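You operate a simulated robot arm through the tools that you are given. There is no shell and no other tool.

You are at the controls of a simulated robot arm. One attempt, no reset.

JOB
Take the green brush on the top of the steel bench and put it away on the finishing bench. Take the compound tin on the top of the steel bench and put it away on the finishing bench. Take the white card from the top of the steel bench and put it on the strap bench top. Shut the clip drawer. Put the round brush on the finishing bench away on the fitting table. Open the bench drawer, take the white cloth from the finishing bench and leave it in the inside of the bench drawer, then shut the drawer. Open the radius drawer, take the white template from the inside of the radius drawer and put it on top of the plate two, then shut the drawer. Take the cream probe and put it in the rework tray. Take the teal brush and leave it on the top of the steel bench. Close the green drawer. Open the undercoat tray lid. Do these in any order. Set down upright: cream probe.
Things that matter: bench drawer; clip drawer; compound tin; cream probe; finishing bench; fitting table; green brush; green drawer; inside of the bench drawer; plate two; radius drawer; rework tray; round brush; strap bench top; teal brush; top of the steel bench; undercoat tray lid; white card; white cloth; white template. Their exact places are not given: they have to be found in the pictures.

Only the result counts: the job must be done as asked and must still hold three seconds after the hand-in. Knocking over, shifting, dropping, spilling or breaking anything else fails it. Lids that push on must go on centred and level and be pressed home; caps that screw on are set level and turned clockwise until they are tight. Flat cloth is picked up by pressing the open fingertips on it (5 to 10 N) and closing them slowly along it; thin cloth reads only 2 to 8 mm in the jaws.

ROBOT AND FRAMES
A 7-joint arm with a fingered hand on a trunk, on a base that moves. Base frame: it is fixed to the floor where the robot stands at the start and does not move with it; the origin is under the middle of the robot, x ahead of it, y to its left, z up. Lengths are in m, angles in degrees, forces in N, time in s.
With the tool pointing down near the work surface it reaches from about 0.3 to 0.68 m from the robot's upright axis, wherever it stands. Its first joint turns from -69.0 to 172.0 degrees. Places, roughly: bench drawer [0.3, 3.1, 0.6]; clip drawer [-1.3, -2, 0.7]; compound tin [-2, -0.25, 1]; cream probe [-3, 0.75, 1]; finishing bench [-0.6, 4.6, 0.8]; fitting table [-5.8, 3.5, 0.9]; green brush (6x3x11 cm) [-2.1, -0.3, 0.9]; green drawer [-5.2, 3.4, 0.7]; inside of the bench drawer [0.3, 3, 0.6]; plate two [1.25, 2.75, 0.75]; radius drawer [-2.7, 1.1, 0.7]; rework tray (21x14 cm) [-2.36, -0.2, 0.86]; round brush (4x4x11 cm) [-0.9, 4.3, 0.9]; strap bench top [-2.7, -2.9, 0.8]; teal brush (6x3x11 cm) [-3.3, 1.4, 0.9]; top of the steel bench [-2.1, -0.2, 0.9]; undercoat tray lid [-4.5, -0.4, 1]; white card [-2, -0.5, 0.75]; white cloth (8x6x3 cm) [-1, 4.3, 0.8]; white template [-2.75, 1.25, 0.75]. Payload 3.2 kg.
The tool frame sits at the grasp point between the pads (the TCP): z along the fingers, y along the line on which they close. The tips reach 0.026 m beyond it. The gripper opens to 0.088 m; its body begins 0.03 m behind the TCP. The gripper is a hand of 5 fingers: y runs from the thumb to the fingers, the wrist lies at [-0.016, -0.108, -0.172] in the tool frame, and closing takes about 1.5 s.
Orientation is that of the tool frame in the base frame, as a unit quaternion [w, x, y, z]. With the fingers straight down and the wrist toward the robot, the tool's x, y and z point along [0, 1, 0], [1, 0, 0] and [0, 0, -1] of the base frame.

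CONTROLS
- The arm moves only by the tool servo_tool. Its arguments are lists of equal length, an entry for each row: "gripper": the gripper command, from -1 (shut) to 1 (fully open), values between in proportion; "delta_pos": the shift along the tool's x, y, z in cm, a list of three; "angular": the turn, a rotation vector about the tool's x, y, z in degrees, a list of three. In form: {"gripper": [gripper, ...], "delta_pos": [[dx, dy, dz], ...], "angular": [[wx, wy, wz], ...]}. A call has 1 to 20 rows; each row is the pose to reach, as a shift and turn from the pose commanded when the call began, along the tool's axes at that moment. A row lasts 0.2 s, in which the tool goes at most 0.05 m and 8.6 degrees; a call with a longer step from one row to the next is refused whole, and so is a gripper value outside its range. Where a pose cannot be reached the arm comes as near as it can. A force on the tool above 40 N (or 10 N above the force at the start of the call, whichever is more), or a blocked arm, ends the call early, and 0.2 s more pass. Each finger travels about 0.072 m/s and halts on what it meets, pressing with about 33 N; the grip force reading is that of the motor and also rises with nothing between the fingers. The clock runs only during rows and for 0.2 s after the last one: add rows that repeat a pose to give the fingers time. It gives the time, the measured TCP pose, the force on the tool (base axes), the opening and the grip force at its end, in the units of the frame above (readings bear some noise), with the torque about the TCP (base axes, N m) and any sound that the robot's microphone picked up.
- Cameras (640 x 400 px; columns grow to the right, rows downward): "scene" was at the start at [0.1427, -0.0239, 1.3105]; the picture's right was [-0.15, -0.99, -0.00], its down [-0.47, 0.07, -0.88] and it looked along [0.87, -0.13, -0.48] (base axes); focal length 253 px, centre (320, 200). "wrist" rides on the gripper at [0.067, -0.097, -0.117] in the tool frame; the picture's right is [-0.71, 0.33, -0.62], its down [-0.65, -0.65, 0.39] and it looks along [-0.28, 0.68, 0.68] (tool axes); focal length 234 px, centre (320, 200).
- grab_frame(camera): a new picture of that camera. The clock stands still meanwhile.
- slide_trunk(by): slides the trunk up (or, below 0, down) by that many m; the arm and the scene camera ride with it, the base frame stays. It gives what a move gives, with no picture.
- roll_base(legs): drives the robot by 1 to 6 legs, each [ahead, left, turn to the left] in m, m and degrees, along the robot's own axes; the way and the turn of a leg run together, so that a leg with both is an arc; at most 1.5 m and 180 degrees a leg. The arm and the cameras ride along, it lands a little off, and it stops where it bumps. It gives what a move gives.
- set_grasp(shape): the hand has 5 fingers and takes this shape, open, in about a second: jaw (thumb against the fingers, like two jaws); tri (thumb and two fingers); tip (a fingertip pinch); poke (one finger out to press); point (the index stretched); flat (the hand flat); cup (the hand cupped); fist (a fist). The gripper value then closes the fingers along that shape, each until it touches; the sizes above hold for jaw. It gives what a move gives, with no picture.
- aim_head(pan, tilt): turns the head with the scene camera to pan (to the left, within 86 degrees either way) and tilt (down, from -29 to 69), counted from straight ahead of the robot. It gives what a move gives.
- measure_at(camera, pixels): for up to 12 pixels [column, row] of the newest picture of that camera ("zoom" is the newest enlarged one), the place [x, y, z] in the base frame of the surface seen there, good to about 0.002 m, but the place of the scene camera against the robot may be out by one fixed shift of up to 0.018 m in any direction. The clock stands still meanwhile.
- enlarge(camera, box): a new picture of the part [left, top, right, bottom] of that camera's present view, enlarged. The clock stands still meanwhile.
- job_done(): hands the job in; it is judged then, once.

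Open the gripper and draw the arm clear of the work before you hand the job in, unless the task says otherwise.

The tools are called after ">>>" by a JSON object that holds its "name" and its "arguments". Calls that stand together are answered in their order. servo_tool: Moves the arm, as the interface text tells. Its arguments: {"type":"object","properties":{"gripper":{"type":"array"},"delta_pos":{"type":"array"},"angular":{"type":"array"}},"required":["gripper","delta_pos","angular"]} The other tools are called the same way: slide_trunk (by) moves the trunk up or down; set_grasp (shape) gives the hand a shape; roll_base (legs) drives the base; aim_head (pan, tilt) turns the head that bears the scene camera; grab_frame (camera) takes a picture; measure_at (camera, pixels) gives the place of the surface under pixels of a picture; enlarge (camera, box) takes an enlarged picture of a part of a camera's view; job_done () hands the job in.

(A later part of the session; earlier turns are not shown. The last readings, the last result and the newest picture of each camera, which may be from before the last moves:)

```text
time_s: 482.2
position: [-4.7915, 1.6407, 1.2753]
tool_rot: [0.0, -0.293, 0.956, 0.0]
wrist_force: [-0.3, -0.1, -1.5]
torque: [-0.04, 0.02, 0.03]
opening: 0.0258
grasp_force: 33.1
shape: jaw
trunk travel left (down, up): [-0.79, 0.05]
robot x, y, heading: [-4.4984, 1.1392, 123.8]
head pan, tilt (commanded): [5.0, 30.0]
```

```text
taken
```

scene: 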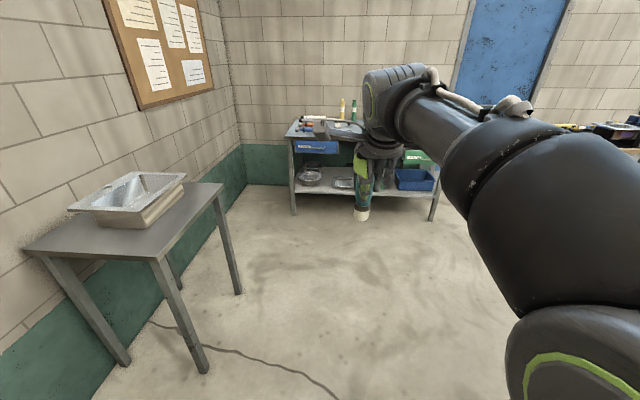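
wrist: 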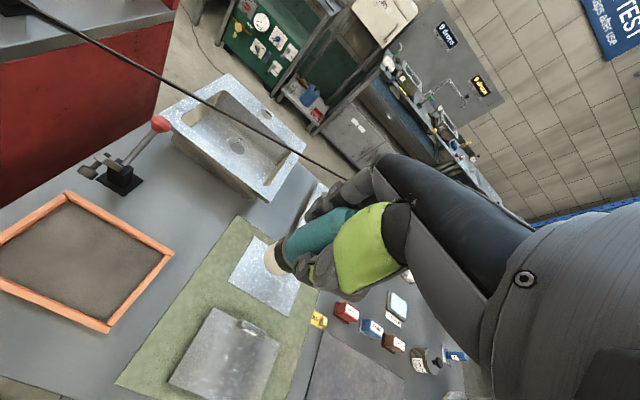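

The fitting table is ahead with a blue drawer at (315,147) and the open green drawer at (415,160). I'll enlarge and measure.

>>> {"name": "enlarge", "arguments": {"camera": "scene", "box": [270, 80, 470, 230]}}

>>> {"name": "measure_at", "arguments": {"camera": "scene", "pixels": [[295, 215], [433, 220], [290, 137], [320, 150], [410, 165], [430, 165], [335, 128], [240, 292], [200, 370], [225, 190], [400, 175], [340, 150]]}}

```text
2.67 times, centred on (370, 155) of scene
```

zoom: 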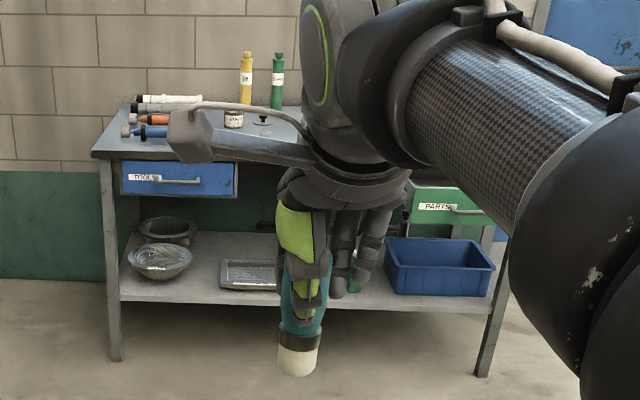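

```text
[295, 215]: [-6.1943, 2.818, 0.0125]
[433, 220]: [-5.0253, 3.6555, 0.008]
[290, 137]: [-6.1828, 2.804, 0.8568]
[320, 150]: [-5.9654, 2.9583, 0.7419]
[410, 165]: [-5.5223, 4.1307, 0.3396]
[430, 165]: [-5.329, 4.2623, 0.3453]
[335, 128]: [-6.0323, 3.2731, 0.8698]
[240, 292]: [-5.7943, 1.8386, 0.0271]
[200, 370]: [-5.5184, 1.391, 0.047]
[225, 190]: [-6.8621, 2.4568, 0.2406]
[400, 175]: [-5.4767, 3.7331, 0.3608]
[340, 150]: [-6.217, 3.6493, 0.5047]
```

The fitting table's front edge runs from (-6.19,2.81) to (-5.03,3.66). I'll drive up to about 0.9 m in front of it and look at the top and drawers.

>>> {"name": "roll_base", "arguments": {"legs": [[1.3, -0.2, 0]]}}

>>> {"name": "aim_head", "arguments": {"pan": 15, "tilt": 35}}

>>> {"name": "grab_frame", "arguments": {"camera": "scene"}}

>>> {"name": "grab_frame", "arguments": {"camera": "wrist"}}

```text
time_s: 488.9
position: [-5.3698, 2.8435, 1.2752]
tool_rot: [0.0, -0.297, 0.955, 0.0]
wrist_force: [0.8, 0.2, -1.1]
torque: [-0.03, -0.02, -0.04]
opening: 0.0253
grasp_force: 33.3
shape: jaw
trunk travel left (down, up): [-0.79, 0.05]
robot x, y, heading: [-5.0734, 2.3436, 124.3]
head pan, tilt (commanded): [5.0, 30.0]
```

```text
time_s: 489.6
position: [-5.3696, 2.8425, 1.2748]
tool_rot: [0.0, -0.297, 0.955, -0.001]
wrist_force: [0.6, -0.7, -0.9]
torque: [-0.01, 0.02, -0.01]
opening: 0.0259
grasp_force: 32.8
shape: jaw
trunk travel left (down, up): [-0.79, 0.05]
robot x, y, heading: [-5.0716, 2.3457, 124.2]
head pan, tilt (commanded): [15.0, 35.0]
```

```text
taken
```

scene: 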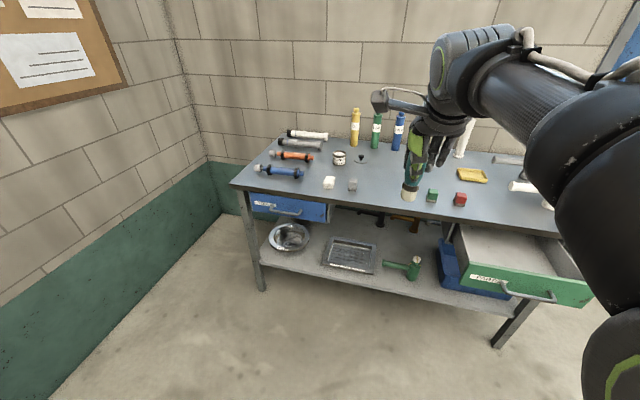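

```text
taken
```

wrist: 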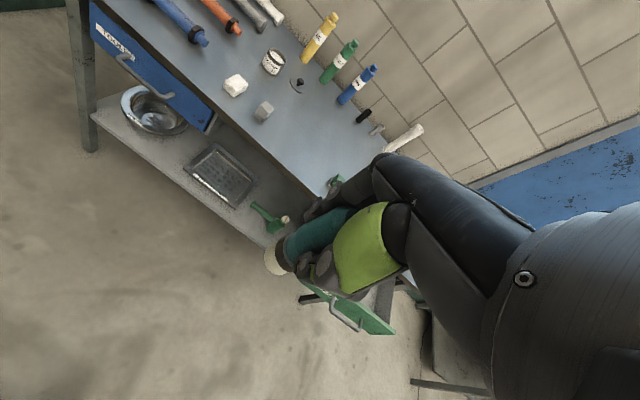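

The table top has free space around (392,183), between a grey cube at (352,183) and a green cube at (432,195). I'll measure there.

>>> {"name": "measure_at", "arguments": {"camera": "scene", "pixels": [[392, 183], [392, 172], [352, 188], [330, 184], [432, 200], [365, 160], [340, 162], [460, 203], [395, 210], [375, 145], [505, 290], [550, 297]]}}

>>> {"name": "measure_at", "arguments": {"camera": "wrist", "pixels": [[264, 115], [235, 90], [290, 120], [310, 140], [275, 150], [298, 88], [330, 190]]}}

>>> {"name": "enlarge", "arguments": {"camera": "scene", "box": [230, 100, 560, 310]}}

```text
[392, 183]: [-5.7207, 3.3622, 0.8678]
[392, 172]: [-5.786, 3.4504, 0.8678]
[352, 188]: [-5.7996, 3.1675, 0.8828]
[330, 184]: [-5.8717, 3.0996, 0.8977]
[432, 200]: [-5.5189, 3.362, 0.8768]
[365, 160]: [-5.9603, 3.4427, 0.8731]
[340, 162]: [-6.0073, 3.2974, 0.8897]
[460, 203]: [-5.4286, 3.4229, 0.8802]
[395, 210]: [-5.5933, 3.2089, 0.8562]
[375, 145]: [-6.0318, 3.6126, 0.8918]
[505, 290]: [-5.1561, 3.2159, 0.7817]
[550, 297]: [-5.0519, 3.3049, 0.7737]
```

```text
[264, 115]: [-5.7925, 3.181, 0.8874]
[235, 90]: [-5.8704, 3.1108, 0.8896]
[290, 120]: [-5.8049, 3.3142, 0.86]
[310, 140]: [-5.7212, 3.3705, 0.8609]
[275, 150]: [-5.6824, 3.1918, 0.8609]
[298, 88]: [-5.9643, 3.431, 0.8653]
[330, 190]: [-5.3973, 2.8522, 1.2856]
```

```text
1.90 times, centred on (395, 205) of scene
```

zoom: 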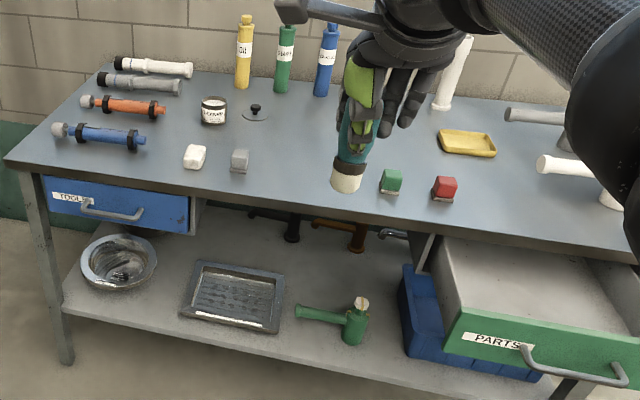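

The table top is at z 0.8605, and a free spot is at about (-5.72,3.31). I'll roll up to it and lower the trunk.

>>> {"name": "roll_base", "arguments": {"legs": [[0.57, 0.045, 0]]}}

>>> {"name": "slide_trunk", "arguments": {"by": -0.15}}

>>> {"name": "aim_head", "arguments": {"pan": 10, "tilt": 48}}

>>> {"name": "grab_frame", "arguments": {"camera": "scene"}}

>>> {"name": "grab_frame", "arguments": {"camera": "wrist"}}

```text
time_s: 492.9
position: [-5.7298, 3.2885, 1.2747]
tool_rot: [0.0, -0.295, 0.955, 0.0]
wrist_force: [0.6, 0.7, 0.0]
torque: [-0.02, 0.01, -0.01]
opening: 0.0258
grasp_force: 32.5
shape: jaw
trunk travel left (down, up): [-0.79, 0.05]
robot x, y, heading: [-5.4321, 2.7908, 124.4]
head pan, tilt (commanded): [15.0, 35.0]
```

```text
time_s: 494.6
position: [-5.7288, 3.2892, 1.1252]
tool_rot: [0.0, -0.296, 0.955, 0.0]
wrist_force: [0.5, 0.4, -1.0]
torque: [0.04, 0.02, -0.03]
opening: 0.0257
grasp_force: 32.8
shape: jaw
trunk travel left (down, up): [-0.64, 0.2]
robot x, y, heading: [-5.4327, 2.789, 124.5]
head pan, tilt (commanded): [15.0, 35.0]
```

```text
time_s: 495.4
position: [-5.7297, 3.2885, 1.1249]
tool_rot: [0.0, -0.295, 0.955, 0.0]
wrist_force: [0.1, -0.5, -0.1]
torque: [-0.02, 0.02, -0.01]
opening: 0.026
grasp_force: 33.3
shape: jaw
trunk travel left (down, up): [-0.64, 0.2]
robot x, y, heading: [-5.4334, 2.7887, 124.1]
head pan, tilt (commanded): [10.0, 48.0]
```

```text
taken
```

scene: 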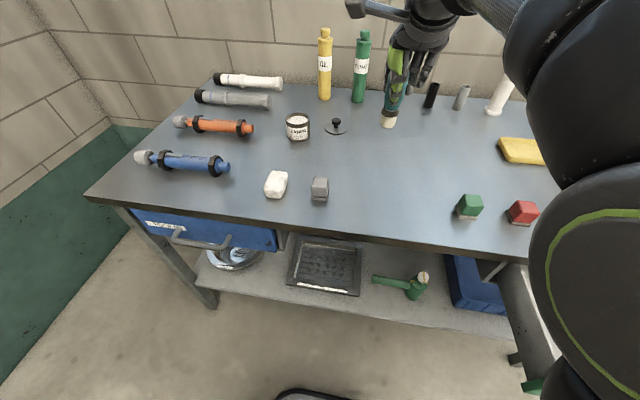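

```text
taken
```

wrist: 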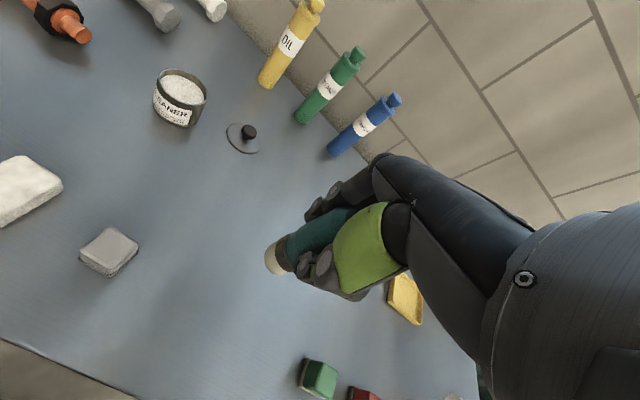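

The space directly beneath the brush is clear. I'll lower it to just above the table, then step down to contact.

>>> {"name": "servo_tool", "arguments": {"gripper": [-1, -1, -1, -1, -1, -1], "delta_pos": [[0, 0, 4.5], [0, 0, 9], [0, 0, 13], [0, 0, 16], [0, 0, 17.2], [0, 0, 17.2]], "angular": [[0, 0, 0], [0, 0, 0], [0, 0, 0], [0, 0, 0], [0, 0, 0], [0, 0, 0]]}}

>>> {"name": "servo_tool", "arguments": {"gripper": [-1, -1, -1], "delta_pos": [[0, 0, 0.5], [0, 0, 1.0], [0, 0, 1.0]], "angular": [[0, 0, 0], [0, 0, 0], [0, 0, 0]]}}

>>> {"name": "grab_frame", "arguments": {"camera": "wrist"}}

```text
time_s: 496.8
position: [-5.7283, 3.2891, 0.9525]
tool_rot: [0.0, -0.295, 0.955, 0.0]
wrist_force: [-1.2, -0.8, -0.5]
torque: [0.0, 0.01, 0.01]
opening: 0.0257
grasp_force: 33.5
shape: jaw
trunk travel left (down, up): [-0.64, 0.2]
robot x, y, heading: [-5.4335, 2.787, 124.6]
head pan, tilt (commanded): [10.0, 48.0]
```

```text
time_s: 497.6
position: [-5.7301, 3.2897, 0.9419]
tool_rot: [0.0, -0.296, 0.955, -0.001]
wrist_force: [-0.6, 0.6, -0.6]
torque: [0.02, -0.01, -0.02]
opening: 0.0259
grasp_force: 33.3
shape: jaw
trunk travel left (down, up): [-0.64, 0.2]
robot x, y, heading: [-5.4303, 2.7878, 124.6]
head pan, tilt (commanded): [10.0, 48.0]
```

```text
taken
```

wrist: 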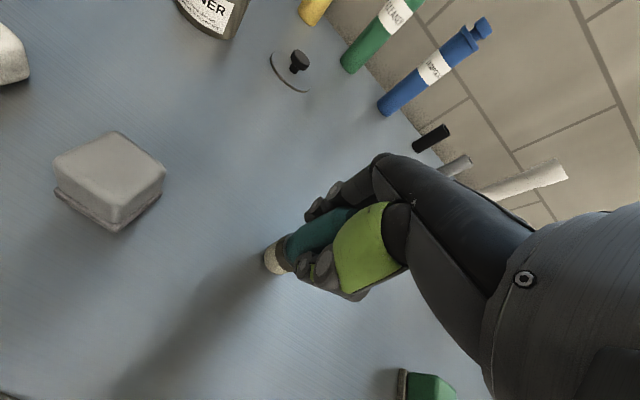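

No contact yet at z 0.942. I'll lower in 3 mm steps.

>>> {"name": "servo_tool", "arguments": {"gripper": [-1, -1, -1], "delta_pos": [[0, 0, 0.3], [0, 0, 0.5], [0, 0, 0.5]], "angular": [[0, 0, 0], [0, 0, 0], [0, 0, 0]]}}

```text
time_s: 498.4
position: [-5.7302, 3.2893, 0.9381]
tool_rot: [0.0, -0.296, 0.955, -0.001]
wrist_force: [-1.3, -1.0, -0.9]
torque: [0.02, 0.0, 0.02]
opening: 0.026
grasp_force: 33.1
shape: jaw
trunk travel left (down, up): [-0.64, 0.2]
robot x, y, heading: [-5.4321, 2.7921, 124.3]
head pan, tilt (commanded): [10.0, 48.0]
```

Still free; I'll lower another 6 mm watching the force.

>>> {"name": "servo_tool", "arguments": {"gripper": [-1, -1, -1, -1], "delta_pos": [[0, 0, 0.2], [0, 0, 0.4], [0, 0, 0.6], [0, 0, 0.6]], "angular": [[0, 0, 0], [0, 0, 0], [0, 0, 0], [0, 0, 0]]}}

>>> {"name": "enlarge", "arguments": {"camera": "wrist", "box": [240, 200, 360, 300]}}

```text
time_s: 499.4
position: [-5.7293, 3.2879, 0.9377]
tool_rot: [-0.003, -0.296, 0.955, 0.006]
wrist_force: [-3.3, 0.1, 22.5]
torque: [0.09, 0.1, 0.02]
opening: 0.0264
grasp_force: 33.1
shape: jaw
trunk travel left (down, up): [-0.64, 0.2]
robot x, y, heading: [-5.4333, 2.788, 124.4]
head pan, tilt (commanded): [10.0, 48.0]
```

```text
4.00 times, centred on (300, 250) of wrist
```

zoom: 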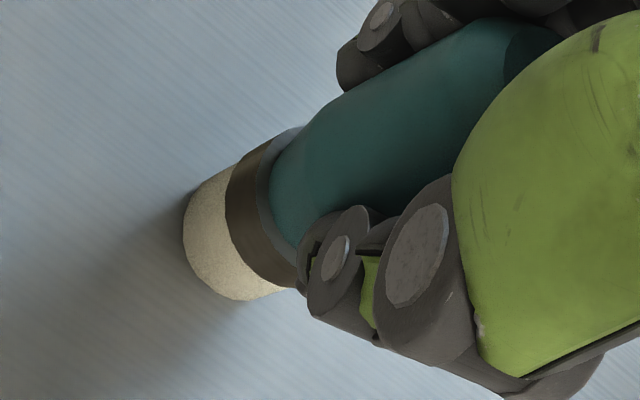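

Contact now at 22 N. I'll ease up 4 mm, open, and rise.

>>> {"name": "servo_tool", "arguments": {"gripper": [-1, -1, -0.3, -0.1, 0.1, 0.3, 0.5, 0.5, 0.5, 0.5, 0.5, 0.5], "delta_pos": [[0, 0, -0.4], [0, 0, -0.4], [0, 0, -0.4], [0, 0, -0.4], [0, 0, -0.4], [0, 0, -0.4], [0, 0, -0.4], [0, 0, -3], [0, 0, -7], [0, 0, -11], [0, 0, -15], [0, 0, -18]], "angular": [[0, 0, 0], [0, 0, 0], [0, 0, 0], [0, 0, 0], [0, 0, 0], [0, 0, 0], [0, 0, 0], [0, 0, 0], [0, 0, 0], [0, 0, 0], [0, 0, 0], [0, 0, 0]]}}

>>> {"name": "grab_frame", "arguments": {"camera": "wrist"}}

>>> {"name": "grab_frame", "arguments": {"camera": "scene"}}

```text
time_s: 502.0
position: [-5.7305, 3.291, 1.1124]
tool_rot: [0.0, -0.296, 0.955, -0.001]
wrist_force: [0.2, 0.2, 0.1]
torque: [-0.02, -0.01, -0.02]
opening: 0.0657
grasp_force: 0.0
shape: jaw
trunk travel left (down, up): [-0.64, 0.2]
robot x, y, heading: [-5.432, 2.7903, 124.3]
head pan, tilt (commanded): [10.0, 48.0]
```

```text
taken
```

wrist: 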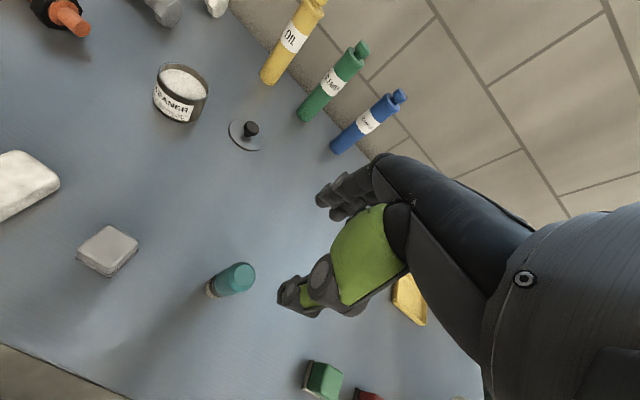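

```text
taken
```

scene: 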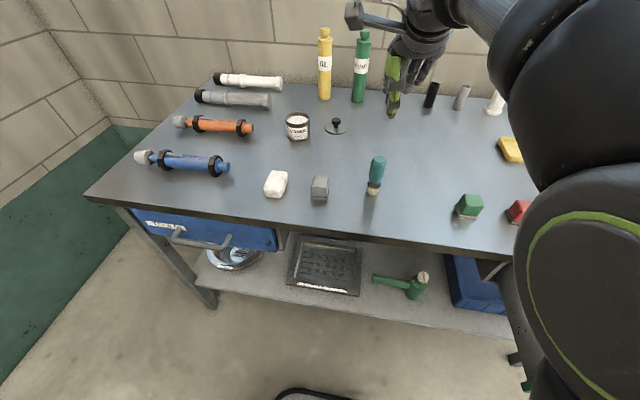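

The round brush stands upright on the fitting table. Next is the open green drawer; I'll back off and strafe right to face its handle.

>>> {"name": "slide_trunk", "arguments": {"by": 0.1}}

>>> {"name": "roll_base", "arguments": {"legs": [[-0.363, 0, 0], [0, -0.573, 0]]}}

>>> {"name": "aim_head", "arguments": {"pan": 10, "tilt": 48}}

>>> {"name": "grab_frame", "arguments": {"camera": "scene"}}

>>> {"name": "grab_frame", "arguments": {"camera": "wrist"}}

```text
time_s: 503.3
position: [-5.7315, 3.2909, 1.211]
tool_rot: [0.001, -0.296, 0.955, 0.0]
wrist_force: [-0.7, 0.1, -0.2]
torque: [-0.02, 0.02, -0.01]
opening: 0.0656
grasp_force: 0.1
shape: jaw
trunk travel left (down, up): [-0.74, 0.1]
robot x, y, heading: [-5.43, 2.7951, 124.4]
head pan, tilt (commanded): [10.0, 48.0]
```

```text
time_s: 508.5
position: [-5.0462, 3.3155, 1.2133]
tool_rot: [0.0, -0.294, 0.956, 0.0]
wrist_force: [-0.9, 0.2, 0.0]
torque: [-0.03, -0.04, -0.02]
opening: 0.0656
grasp_force: 0.1
shape: jaw
trunk travel left (down, up): [-0.74, 0.1]
robot x, y, heading: [-4.7497, 2.8146, 124.2]
head pan, tilt (commanded): [10.0, 48.0]
```

```text
time_s: 509.1
position: [-5.0453, 3.3155, 1.2127]
tool_rot: [0.0, -0.295, 0.956, 0.0]
wrist_force: [-0.2, 0.0, 0.0]
torque: [-0.03, 0.02, -0.03]
opening: 0.0657
grasp_force: 0.1
shape: jaw
trunk travel left (down, up): [-0.74, 0.1]
robot x, y, heading: [-4.7439, 2.8129, 124.2]
head pan, tilt (commanded): [10.0, 48.0]
```

```text
taken
```

scene: 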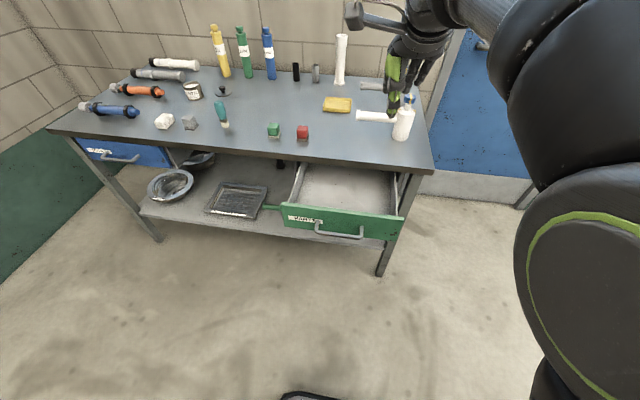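

```text
taken
```

wrist: 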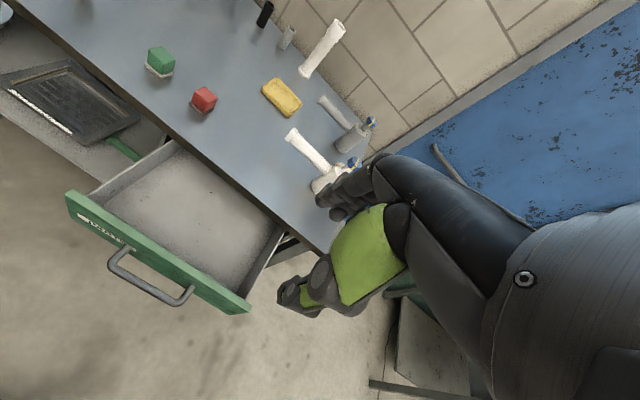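

The green drawer's bar is at wrist (112–190, 255–303). I'll measure it and the face.

>>> {"name": "measure_at", "arguments": {"camera": "wrist", "pixels": [[115, 268], [135, 282], [155, 295], [178, 305], [188, 297], [125, 250], [160, 258], [90, 205], [235, 305], [200, 150]]}}

```text
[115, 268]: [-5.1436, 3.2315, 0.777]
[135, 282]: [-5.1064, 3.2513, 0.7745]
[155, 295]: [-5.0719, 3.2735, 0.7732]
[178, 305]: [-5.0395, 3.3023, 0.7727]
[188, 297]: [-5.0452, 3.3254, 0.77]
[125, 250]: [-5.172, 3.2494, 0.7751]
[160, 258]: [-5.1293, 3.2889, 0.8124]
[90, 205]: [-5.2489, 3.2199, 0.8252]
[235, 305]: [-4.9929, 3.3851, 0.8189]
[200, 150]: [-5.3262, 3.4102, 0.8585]
```

The bar centre is (-5.0915,3.267,0.774), 0.571 ahead and 3 cm left. I'll set the hand at 0.40 m ahead, pitched 60°, and lower the trunk 0.33 m.

>>> {"name": "servo_tool", "arguments": {"gripper": [0.2, 0.2, 0.2, 0.2, 0.2, 0.2, 0.2, 0.2, 0.2, 0.2, 0.2, 0.2, 0.2, 0.2], "delta_pos": [[1.3, -3.7, -0.7], [2.6, -7.4, -1.4], [3.9, -11.1, -2.1], [5.2, -14.8, -2.8], [6.5, -18.5, -3.5], [6.5, -18.5, -3.5], [6.5, -18.5, -3.5], [6.5, -18.5, -3.5], [6.5, -18.5, -3.5], [6.5, -18.5, -3.5], [6.5, -18.5, -3.5], [6.5, -18.5, -3.5], [6.5, -18.5, -3.5], [6.5, -18.5, -3.5]], "angular": [[0, 0, 0], [0, 0, 0], [0, 0, 0], [0, 0, 0], [0, 0, 0], [-8, 0, 0], [-16, 0, 0], [-24, 0, 0], [-32, 0, 0], [-40, 0, 0], [-48, 0, 0], [-56, 0, 0], [-60, 0, 0], [-60, 0, 0]]}}

>>> {"name": "slide_trunk", "arguments": {"by": -0.33}}

>>> {"name": "grab_frame", "arguments": {"camera": "wrist"}}

```text
time_s: 512.1
position: [-4.9974, 3.126, 1.2473]
tool_rot: [-0.148, -0.255, 0.827, 0.478]
wrist_force: [0.8, 0.1, -0.1]
torque: [0.0, -0.02, 0.0]
opening: 0.0532
grasp_force: 0.1
shape: jaw
trunk travel left (down, up): [-0.74, 0.1]
robot x, y, heading: [-4.7485, 2.8141, 124.2]
head pan, tilt (commanded): [10.0, 48.0]
```

```text
time_s: 515.4
position: [-4.9957, 3.1262, 0.9172]
tool_rot: [-0.147, -0.254, 0.828, 0.478]
wrist_force: [-0.6, -1.0, -0.6]
torque: [0.02, 0.0, 0.03]
opening: 0.0532
grasp_force: 0.0
shape: jaw
trunk travel left (down, up): [-0.41, 0.43]
robot x, y, heading: [-4.7512, 2.8156, 124.4]
head pan, tilt (commanded): [10.0, 48.0]
```

```text
taken
```

wrist: 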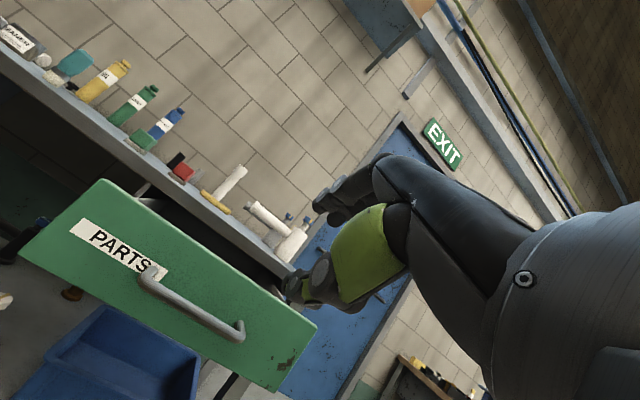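

The bar lies from (145,283) to (242,333). I'll measure it.

>>> {"name": "measure_at", "arguments": {"camera": "wrist", "pixels": [[148, 287], [168, 299], [192, 313], [218, 328], [236, 337], [152, 272], [190, 275], [240, 325]]}}

```text
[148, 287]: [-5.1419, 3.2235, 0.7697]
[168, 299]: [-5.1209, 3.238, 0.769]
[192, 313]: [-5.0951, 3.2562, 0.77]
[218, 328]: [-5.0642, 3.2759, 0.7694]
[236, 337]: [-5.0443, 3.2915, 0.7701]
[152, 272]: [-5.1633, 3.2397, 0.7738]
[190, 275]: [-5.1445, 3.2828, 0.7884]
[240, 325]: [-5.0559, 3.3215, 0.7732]
```

The bar is at tool offset (+0.7, -4.2, +21.9) cm. I'll approach and grip.

>>> {"name": "servo_tool", "arguments": {"gripper": [0.2, 0.2, 0.2, 0.2, 0.2, 0.2, 0.2], "delta_pos": [[0.3, -1.2, 4], [0.6, -2.6, 8], [0.7, -4.2, 12], [0.7, -4.2, 15], [0.7, -4.2, 18], [0.7, -4.2, 20.7], [0.7, -4.2, 20.7]], "angular": [[0, 0, 0], [0, 0, 0], [0, 0, 0], [0, 0, 0], [0, 0, 0], [0, 0, 0], [0, 0, 0]]}}

>>> {"name": "servo_tool", "arguments": {"gripper": [-0.2, -0.6, -1, -1, -1, -1, -1], "delta_pos": [[0, 0, 0], [0, 0, 0], [0, 0, 0], [0, 0, 0], [0, 0, 0], [0, 0, 0], [0, 0, 0]], "angular": [[0, 0, 0], [0, 0, 0], [0, 0, 0], [0, 0, 0], [0, 0, 0], [0, 0, 0], [0, 0, 0]]}}

>>> {"name": "grab_frame", "arguments": {"camera": "wrist"}}

```text
time_s: 517.0
position: [-5.0891, 3.2544, 0.778]
tool_rot: [-0.147, -0.255, 0.828, 0.478]
wrist_force: [-0.2, -0.4, 1.0]
torque: [-0.01, -0.01, -0.01]
opening: 0.0534
grasp_force: 0.0
shape: jaw
trunk travel left (down, up): [-0.41, 0.43]
robot x, y, heading: [-4.7503, 2.8133, 123.9]
head pan, tilt (commanded): [10.0, 48.0]
```

```text
time_s: 518.6
position: [-5.09, 3.2531, 0.7774]
tool_rot: [-0.146, -0.255, 0.828, 0.478]
wrist_force: [-0.1, -0.3, -1.6]
torque: [-0.02, -0.09, 0.0]
opening: 0.0082
grasp_force: 33.0
shape: jaw
trunk travel left (down, up): [-0.41, 0.43]
robot x, y, heading: [-4.7501, 2.8145, 124.2]
head pan, tilt (commanded): [10.0, 48.0]
```

```text
taken
```

wrist: 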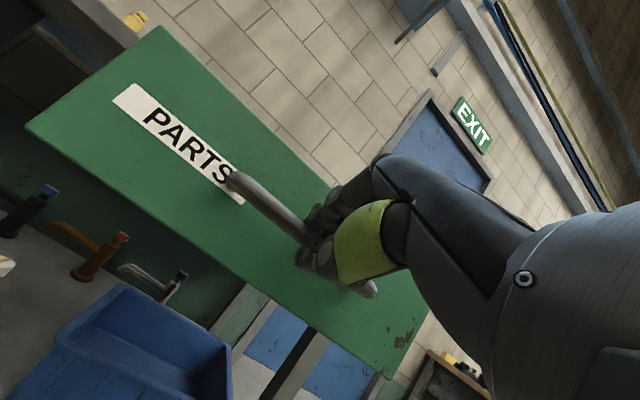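

The bar is gripped, with about 20 cm to push. I'll roll forward 11 cm, then push the rest with the arm until it stops.

>>> {"name": "roll_base", "arguments": {"legs": [[0.11, 0, 0]]}}

>>> {"name": "servo_tool", "arguments": {"gripper": [-1, -1, -1, -1, -1, -1, -1], "delta_pos": [[0, 1, 1.73], [0, 2, 3.46], [0, 3, 5.2], [0, 4, 6.93], [0, 4.5, 7.8], [0, 5, 8.66], [0, 5, 8.66]], "angular": [[0, 0, 0], [0, 0, 0], [0, 0, 0], [0, 0, 0], [0, 0, 0], [0, 0, 0], [0, 0, 0]]}}

>>> {"name": "grab_frame", "arguments": {"camera": "wrist"}}

>>> {"name": "grab_frame", "arguments": {"camera": "scene"}}

```text
time_s: 519.8
position: [-5.1537, 3.3473, 0.7772]
tool_rot: [-0.146, -0.255, 0.828, 0.478]
wrist_force: [-5.0, -5.4, -2.6]
torque: [-0.04, -0.07, 0.17]
opening: 0.008
grasp_force: 33.1
shape: jaw
trunk travel left (down, up): [-0.41, 0.43]
robot x, y, heading: [-4.8116, 2.905, 124.1]
head pan, tilt (commanded): [10.0, 48.0]
```

```text
time_s: 521.4
position: [-5.2091, 3.4266, 0.7767]
tool_rot: [-0.146, -0.256, 0.828, 0.478]
wrist_force: [-4.3, -14.5, 1.1]
torque: [-0.06, -0.05, 0.19]
opening: 0.0079
grasp_force: 33.1
shape: jaw
trunk travel left (down, up): [-0.41, 0.43]
robot x, y, heading: [-4.8138, 2.9078, 124.0]
head pan, tilt (commanded): [10.0, 48.0]
```

```text
taken
```

wrist: 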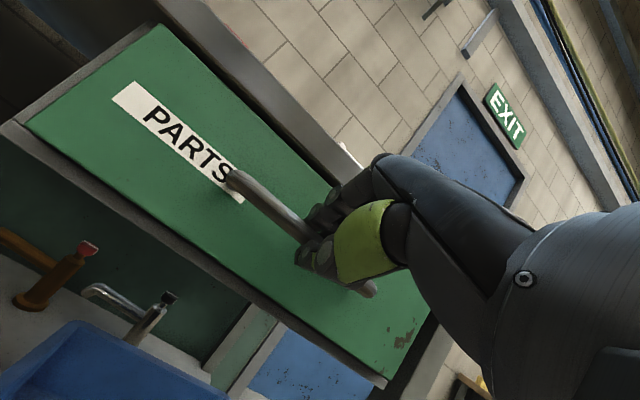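

```text
taken
```

scene: 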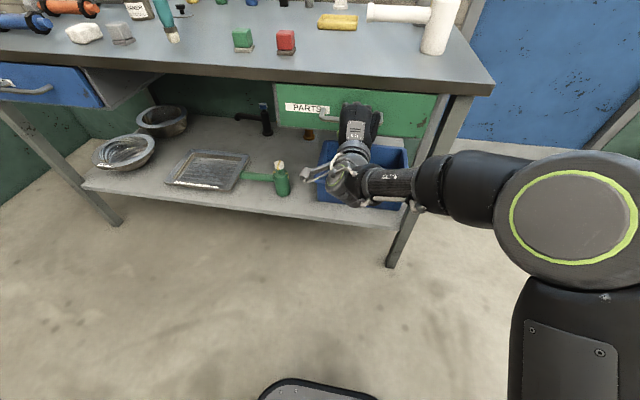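

The drawer has moved 21 cm with about 10 N of resistance. I'll push a little further to make sure it's against its stop.

>>> {"name": "servo_tool", "arguments": {"gripper": [-1, -1, -1, -1], "delta_pos": [[0, 0.5, 0.87], [0, 1, 1.73], [0, 1.2, 2.1], [0, 1.2, 2.1]], "angular": [[0, 0, 0], [0, 0, 0], [0, 0, 0], [0, 0, 0]]}}

>>> {"name": "measure_at", "arguments": {"camera": "wrist", "pixels": [[150, 150], [100, 110], [250, 260], [220, 80], [190, 30], [60, 165]]}}

```text
time_s: 522.4
position: [-5.2217, 3.4496, 0.77]
tool_rot: [-0.143, -0.257, 0.831, 0.472]
wrist_force: [14.9, -18.2, -27.2]
torque: [0.11, 0.03, 0.06]
opening: 0.0086
grasp_force: 32.9
shape: jaw
trunk travel left (down, up): [-0.41, 0.43]
robot x, y, heading: [-4.8087, 2.9102, 123.9]
head pan, tilt (commanded): [10.0, 48.0]
```

```text
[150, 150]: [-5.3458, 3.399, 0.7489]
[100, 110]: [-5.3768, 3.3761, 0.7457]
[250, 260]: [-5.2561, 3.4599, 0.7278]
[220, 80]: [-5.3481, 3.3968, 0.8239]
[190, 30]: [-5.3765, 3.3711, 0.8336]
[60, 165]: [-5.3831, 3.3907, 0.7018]
```

It's hard against its stop now (over 20 N), so the green drawer is shut. I'll release, back off and rise.

>>> {"name": "servo_tool", "arguments": {"gripper": [-1, -0.5, 0, 0.2, 0.2, 0.2, 0.2, 0.2, 0.2, 0.2, 0.2], "delta_pos": [[0, -0.6, -1.0], [0, -0.6, -1.0], [0, -0.6, -1.0], [0, -0.6, -1.0], [0, -0.6, -1.0], [0, -0.6, -3], [0, -0.6, -6], [0, 1, -10], [0, 4, -12], [0, 7, -14], [0, 9, -14]], "angular": [[0, 0, 0], [0, 0, 0], [0, 0, 0], [0, 0, 0], [0, 0, 0], [0, 0, 0], [0, 0, 0], [0, 0, 0], [0, 0, 0], [0, 0, 0], [0, 0, 0]]}}

>>> {"name": "grab_frame", "arguments": {"camera": "wrist"}}

>>> {"name": "slide_trunk", "arguments": {"by": 0.35}}

>>> {"name": "servo_tool", "arguments": {"gripper": [0.2, 0.2, 0.2, 0.2, 0.2, 0.2, 0.2, 0.2, 0.2], "delta_pos": [[0, 0, 0], [0, 0, 0], [0, 0, 0], [0, 0, 0], [0, 0, 0], [0, 0, 0], [0, 0, 0], [0, 0, 0], [0, 0, 0]], "angular": [[8, 0, 0], [16, 0, 0], [24, 0, 0], [32, 0, 0], [40, 0, 0], [48, 0, 0], [56, 0, 0], [60, 0, 0], [60, 0, 0]]}}

>>> {"name": "grab_frame", "arguments": {"camera": "scene"}}

```text
time_s: 524.8
position: [-5.1776, 3.3868, 0.9257]
tool_rot: [-0.146, -0.254, 0.828, 0.478]
wrist_force: [-0.8, -0.5, 0.3]
torque: [-0.02, 0.04, 0.02]
opening: 0.0526
grasp_force: 0.0
shape: jaw
trunk travel left (down, up): [-0.41, 0.43]
robot x, y, heading: [-4.8105, 2.9077, 124.0]
head pan, tilt (commanded): [10.0, 48.0]
```

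```text
taken
```

wrist: 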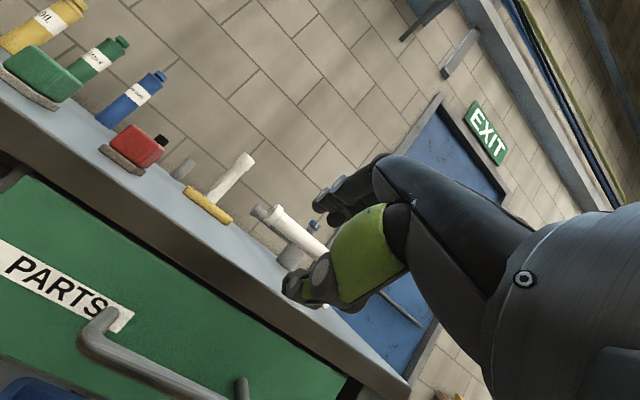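

```text
time_s: 528.2
position: [-5.1769, 3.388, 1.2756]
tool_rot: [-0.147, -0.255, 0.828, 0.478]
wrist_force: [-0.3, -0.6, 0.3]
torque: [0.01, -0.01, 0.0]
opening: 0.0528
grasp_force: 0.0
shape: jaw
trunk travel left (down, up): [-0.76, 0.08]
robot x, y, heading: [-4.8112, 2.9071, 124.4]
head pan, tilt (commanded): [10.0, 48.0]
```

```text
time_s: 530.2
position: [-5.1766, 3.3862, 1.2751]
tool_rot: [-0.001, -0.295, 0.956, 0.0]
wrist_force: [0.5, 0.1, 0.3]
torque: [-0.02, 0.04, -0.04]
opening: 0.0525
grasp_force: 0.0
shape: jaw
trunk travel left (down, up): [-0.76, 0.08]
robot x, y, heading: [-4.8158, 2.9042, 124.1]
head pan, tilt (commanded): [10.0, 48.0]
```

```text
taken
```

scene: 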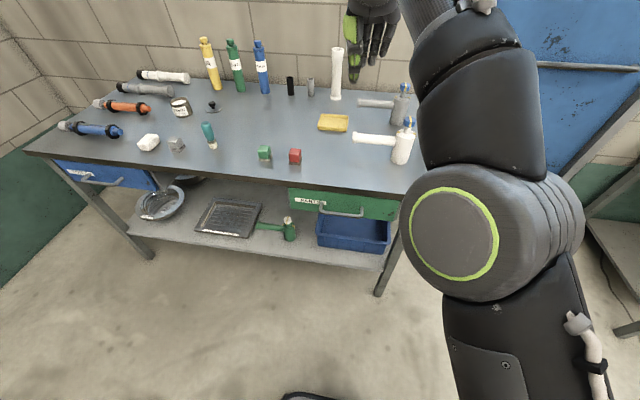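

The green drawer is shut. I'll reset the arm to its travel posture and drive back to the gap behind the second bench to look for the teal brush and the probe.

>>> {"name": "servo_tool", "arguments": {"gripper": [0.2, 0.2, 0.2, 0.2], "delta_pos": [[-3.5, -2, 0], [-7, -4, 0], [-10, -5, 0], [-10, -5, 0]], "angular": [[0, 0, 0], [0, 0, 0], [0, 0, 0], [0, 0, 0]]}}

>>> {"name": "roll_base", "arguments": {"legs": [[-0.3, 0, 0], [0, 0, -90], [0, 0, -90], [0.85, -0.63, 0], [1.09, -0.07, 0], [0, 0, 91]]}}

>>> {"name": "aim_head", "arguments": {"pan": 10, "tilt": 35}}

>>> {"name": "grab_frame", "arguments": {"camera": "scene"}}

>>> {"name": "grab_frame", "arguments": {"camera": "wrist"}}

```text
time_s: 531.2
position: [-5.0668, 3.4025, 1.2767]
tool_rot: [0.0, -0.294, 0.956, 0.0]
wrist_force: [0.7, 0.6, 0.1]
torque: [0.03, 0.01, 0.0]
opening: 0.0526
grasp_force: 0.1
shape: jaw
trunk travel left (down, up): [-0.76, 0.08]
robot x, y, heading: [-4.8153, 2.9069, 124.1]
head pan, tilt (commanded): [10.0, 48.0]
```

```text
time_s: 555.1
position: [-3.6353, 0.9136, 1.2763]
tool_rot: [0.0, 0.453, 0.891, 0.0]
wrist_force: [-0.2, 0.0, 0.7]
torque: [0.0, -0.02, 0.01]
opening: 0.0526
grasp_force: 0.1
shape: jaw
trunk travel left (down, up): [-0.76, 0.08]
robot x, y, heading: [-4.1196, 0.6413, 36.2]
head pan, tilt (commanded): [10.0, 48.0]
```

```text
time_s: 555.9
position: [-3.6356, 0.9126, 1.2754]
tool_rot: [0.0, 0.453, 0.891, 0.0]
wrist_force: [0.6, -0.5, -0.6]
torque: [0.02, -0.02, 0.01]
opening: 0.0522
grasp_force: 0.1
shape: jaw
trunk travel left (down, up): [-0.76, 0.08]
robot x, y, heading: [-4.1206, 0.644, 36.4]
head pan, tilt (commanded): [10.0, 35.0]
```

```text
taken
```

scene: 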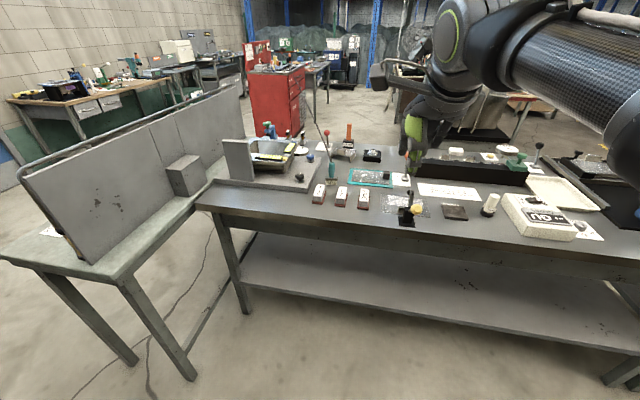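

```text
taken
```

wrist: 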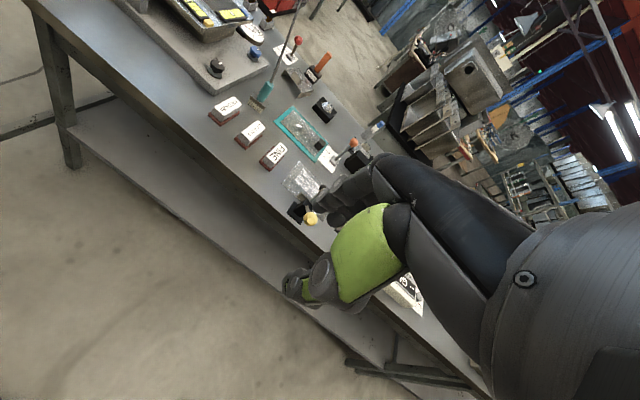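

The bench's back side is in view: cream probe at scene (490,205), teal brush near (332,175), red-based blocks nearby. I'll enlarge the teal brush area to see the cord's start.

>>> {"name": "enlarge", "arguments": {"camera": "scene", "box": [230, 100, 430, 240]}}

>>> {"name": "enlarge", "arguments": {"camera": "wrist", "box": [180, 0, 360, 240]}}

>>> {"name": "measure_at", "arguments": {"camera": "wrist", "pixels": [[262, 92], [258, 103], [266, 82], [272, 72], [280, 55], [288, 40], [300, 40], [215, 68], [228, 103], [250, 130], [310, 215], [150, 90]]}}

```text
2.86 times, centred on (330, 170) of scene
```

zoom: 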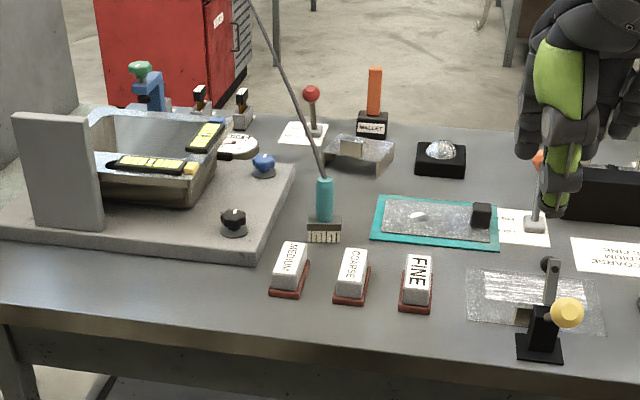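

```text
1.67 times, centred on (270, 120) of wrist
```

zoom: 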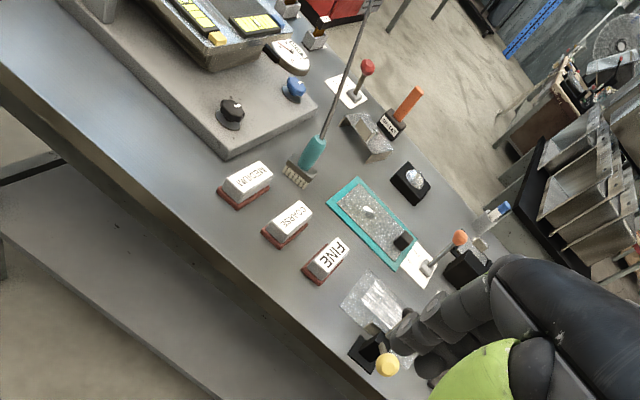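

```text
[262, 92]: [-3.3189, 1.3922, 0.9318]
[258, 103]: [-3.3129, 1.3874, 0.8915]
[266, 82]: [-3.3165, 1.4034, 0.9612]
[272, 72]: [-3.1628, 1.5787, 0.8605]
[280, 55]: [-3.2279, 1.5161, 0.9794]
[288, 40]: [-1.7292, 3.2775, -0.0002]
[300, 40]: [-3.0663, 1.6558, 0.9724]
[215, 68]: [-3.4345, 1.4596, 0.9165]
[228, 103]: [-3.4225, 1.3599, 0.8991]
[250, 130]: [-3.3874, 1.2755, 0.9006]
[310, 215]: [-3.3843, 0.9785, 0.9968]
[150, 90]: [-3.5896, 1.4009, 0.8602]
```

The thin line ends exactly at the top of the teal brush's handle. I need a closer look before touching it, so I'll move nearer along the back of the bench.

>>> {"name": "roll_base", "arguments": {"legs": [[0, 0.25, 0], [0.2, 0, 0]]}}

>>> {"name": "aim_head", "arguments": {"pan": 5, "tilt": 35}}

>>> {"name": "grab_frame", "arguments": {"camera": "scene"}}

>>> {"name": "enlarge", "arguments": {"camera": "scene", "box": [240, 60, 400, 220]}}

>>> {"name": "grab_frame", "arguments": {"camera": "wrist"}}

```text
time_s: 558.9
position: [-3.6185, 1.2329, 1.2762]
tool_rot: [-0.001, 0.456, 0.89, 0.0]
wrist_force: [-0.1, -0.5, -0.2]
torque: [0.06, 0.01, 0.03]
opening: 0.0525
grasp_force: 0.2
shape: jaw
trunk travel left (down, up): [-0.76, 0.08]
robot x, y, heading: [-4.1055, 0.9659, 35.6]
head pan, tilt (commanded): [10.0, 35.0]
```

```text
time_s: 559.6
position: [-3.6171, 1.2334, 1.2766]
tool_rot: [0.0, 0.456, 0.89, 0.0]
wrist_force: [-0.3, 0.9, 0.0]
torque: [0.0, 0.01, -0.02]
opening: 0.0523
grasp_force: 0.1
shape: jaw
trunk travel left (down, up): [-0.76, 0.08]
robot x, y, heading: [-4.1028, 0.9642, 35.7]
head pan, tilt (commanded): [5.0, 35.0]
```

```text
taken
```

scene: 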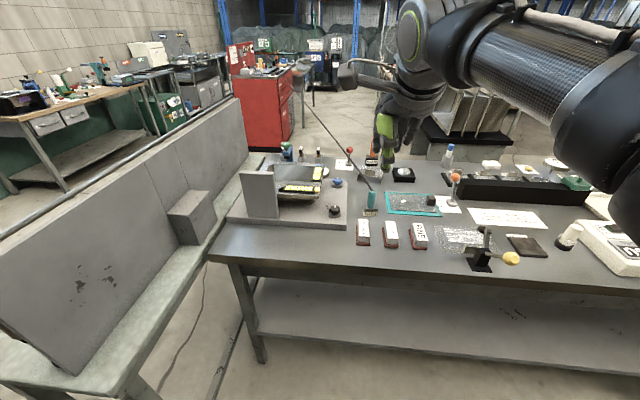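

```text
2.50 times, centred on (320, 140) of scene
```

zoom: 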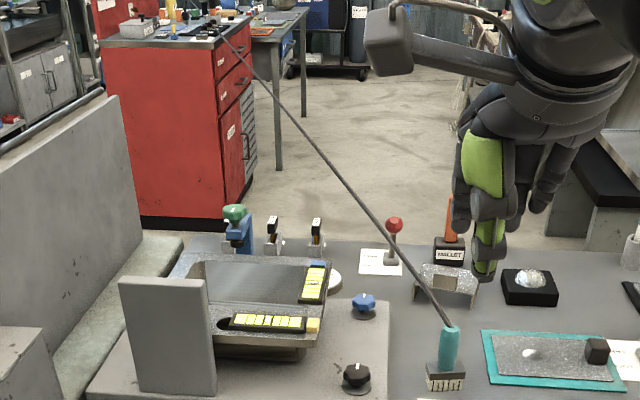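

```text
taken
```

wrist: 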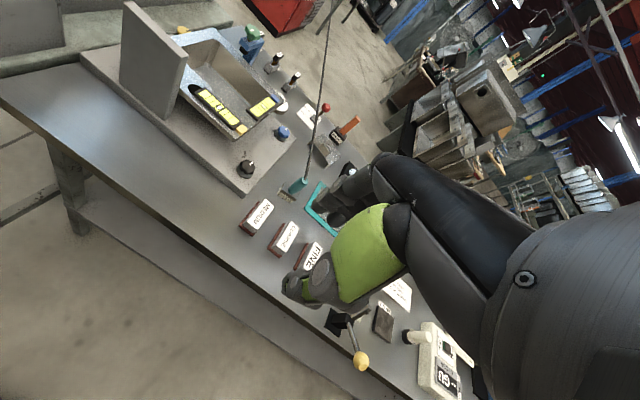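

The line is clearly tied to the brush's top, so I'll come back to it. First the cream probe: I'll strafe right to face it from behind the bench.

>>> {"name": "roll_base", "arguments": {"legs": [[0, -0.67, 0], [0.15, 0, 0]]}}

>>> {"name": "aim_head", "arguments": {"pan": 10, "tilt": 45}}

>>> {"name": "grab_frame", "arguments": {"camera": "scene"}}

>>> {"name": "grab_frame", "arguments": {"camera": "wrist"}}

```text
time_s: 564.2
position: [-3.109, 0.7617, 1.2769]
tool_rot: [0.0, 0.464, 0.886, 0.001]
wrist_force: [-0.3, -0.2, 0.5]
torque: [-0.02, -0.01, 0.0]
opening: 0.0524
grasp_force: 0.0
shape: jaw
trunk travel left (down, up): [-0.76, 0.08]
robot x, y, heading: [-3.5989, 0.503, 34.3]
head pan, tilt (commanded): [5.0, 35.0]
```

```text
time_s: 564.9
position: [-3.107, 0.7625, 1.2757]
tool_rot: [0.0, 0.462, 0.887, 0.001]
wrist_force: [-0.1, -0.1, -0.5]
torque: [-0.01, 0.01, -0.01]
opening: 0.0523
grasp_force: 0.1
shape: jaw
trunk travel left (down, up): [-0.76, 0.08]
robot x, y, heading: [-3.5996, 0.5021, 34.4]
head pan, tilt (commanded): [10.0, 45.0]
```

```text
taken
```

scene: 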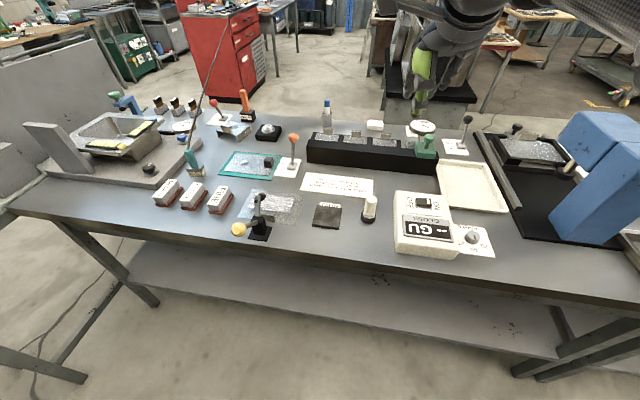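

```text
taken
```

wrist: 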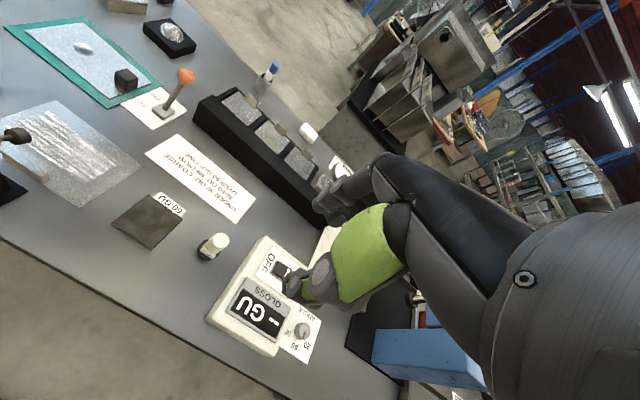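

The probe stands at wrist (214,245), left of the gloss gauge. I'll enlarge and measure it.

>>> {"name": "enlarge", "arguments": {"camera": "wrist", "box": [175, 210, 275, 290]}}

>>> {"name": "measure_at", "arguments": {"camera": "zoom", "pixels": [[250, 160], [275, 145], [285, 165], [260, 180], [240, 190], [215, 195], [190, 195], [160, 215], [200, 230], [320, 190], [355, 130], [120, 150]]}}

```text
5.00 times, centred on (225, 250) of wrist
```

zoom: 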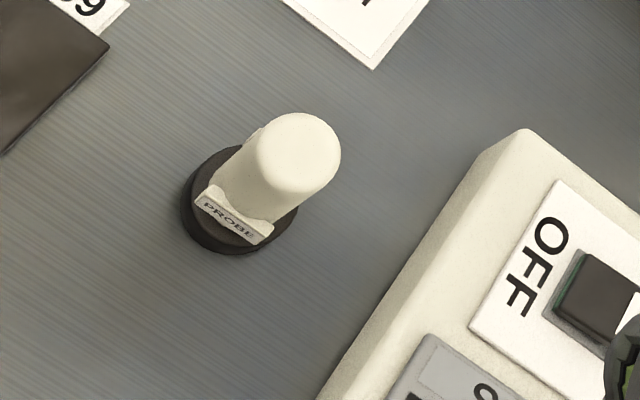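

```text
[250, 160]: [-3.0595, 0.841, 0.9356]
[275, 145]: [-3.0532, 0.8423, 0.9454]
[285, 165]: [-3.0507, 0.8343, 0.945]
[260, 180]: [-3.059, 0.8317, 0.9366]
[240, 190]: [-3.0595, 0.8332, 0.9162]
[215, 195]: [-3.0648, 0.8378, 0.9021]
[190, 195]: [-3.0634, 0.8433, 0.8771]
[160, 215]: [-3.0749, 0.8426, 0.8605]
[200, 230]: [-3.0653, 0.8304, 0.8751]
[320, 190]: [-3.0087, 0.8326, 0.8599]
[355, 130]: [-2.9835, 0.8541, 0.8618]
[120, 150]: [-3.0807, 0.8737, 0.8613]
```

The probe's axis is at about (-3.046,0.838), top 0.945, in a dark base with a tag on my side. I'll check the gauge's height beside it, then roll closer and lower the trunk.

>>> {"name": "measure_at", "arguments": {"camera": "zoom", "pixels": [[560, 300], [500, 250], [450, 240], [400, 290], [360, 330], [440, 300]]}}

>>> {"name": "roll_base", "arguments": {"legs": [[0.06, 0, 0]]}}

>>> {"name": "slide_trunk", "arguments": {"by": -0.14}}

>>> {"name": "grab_frame", "arguments": {"camera": "wrist"}}

```text
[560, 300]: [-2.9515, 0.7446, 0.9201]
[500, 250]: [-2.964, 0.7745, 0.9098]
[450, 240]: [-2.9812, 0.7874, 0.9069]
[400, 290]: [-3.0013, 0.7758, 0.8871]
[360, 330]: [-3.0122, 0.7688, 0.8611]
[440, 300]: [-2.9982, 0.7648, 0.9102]
```

```text
time_s: 565.9
position: [-3.0589, 0.7978, 1.278]
tool_rot: [0.0, 0.463, 0.886, 0.0]
wrist_force: [-0.7, -0.2, -0.1]
torque: [0.03, 0.05, 0.01]
opening: 0.0527
grasp_force: 0.0
shape: jaw
trunk travel left (down, up): [-0.76, 0.08]
robot x, y, heading: [-3.5542, 0.5384, 34.5]
head pan, tilt (commanded): [10.0, 45.0]
```

```text
time_s: 567.6
position: [-3.0585, 0.7968, 1.1375]
tool_rot: [0.0, 0.463, 0.886, 0.0]
wrist_force: [0.4, 0.3, 0.8]
torque: [-0.02, -0.01, -0.01]
opening: 0.0522
grasp_force: 0.0
shape: jaw
trunk travel left (down, up): [-0.62, 0.22]
robot x, y, heading: [-3.5534, 0.5358, 34.5]
head pan, tilt (commanded): [10.0, 45.0]
```

```text
taken
```

wrist: 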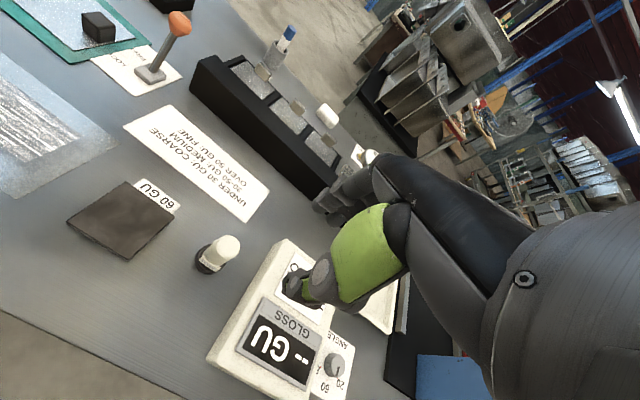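

The probe's top is at wrist (228,245). I'll measure it again from this closer pose.

>>> {"name": "enlarge", "arguments": {"camera": "wrist", "box": [180, 215, 260, 285]}}

>>> {"name": "measure_at", "arguments": {"camera": "wrist", "pixels": [[228, 243], [223, 240], [234, 243], [228, 250], [220, 248], [214, 254], [205, 262], [232, 238]]}}

```text
5.71 times, centred on (220, 250) of wrist
```

zoom: 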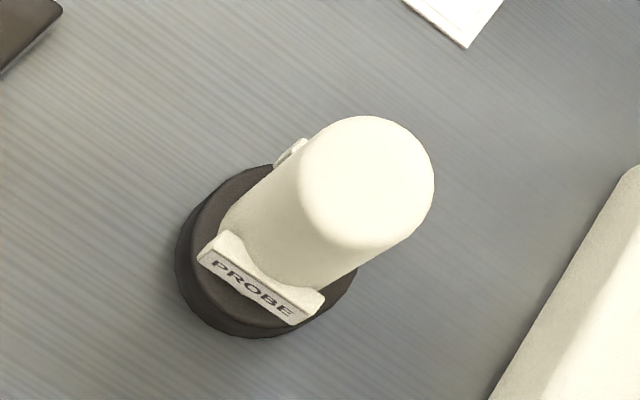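

```text
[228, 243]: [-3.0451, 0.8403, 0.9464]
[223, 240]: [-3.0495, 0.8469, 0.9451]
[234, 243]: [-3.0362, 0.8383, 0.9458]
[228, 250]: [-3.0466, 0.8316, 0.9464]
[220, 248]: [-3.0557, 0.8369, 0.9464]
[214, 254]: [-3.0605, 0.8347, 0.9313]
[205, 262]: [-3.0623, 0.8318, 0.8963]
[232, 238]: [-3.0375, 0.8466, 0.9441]
```

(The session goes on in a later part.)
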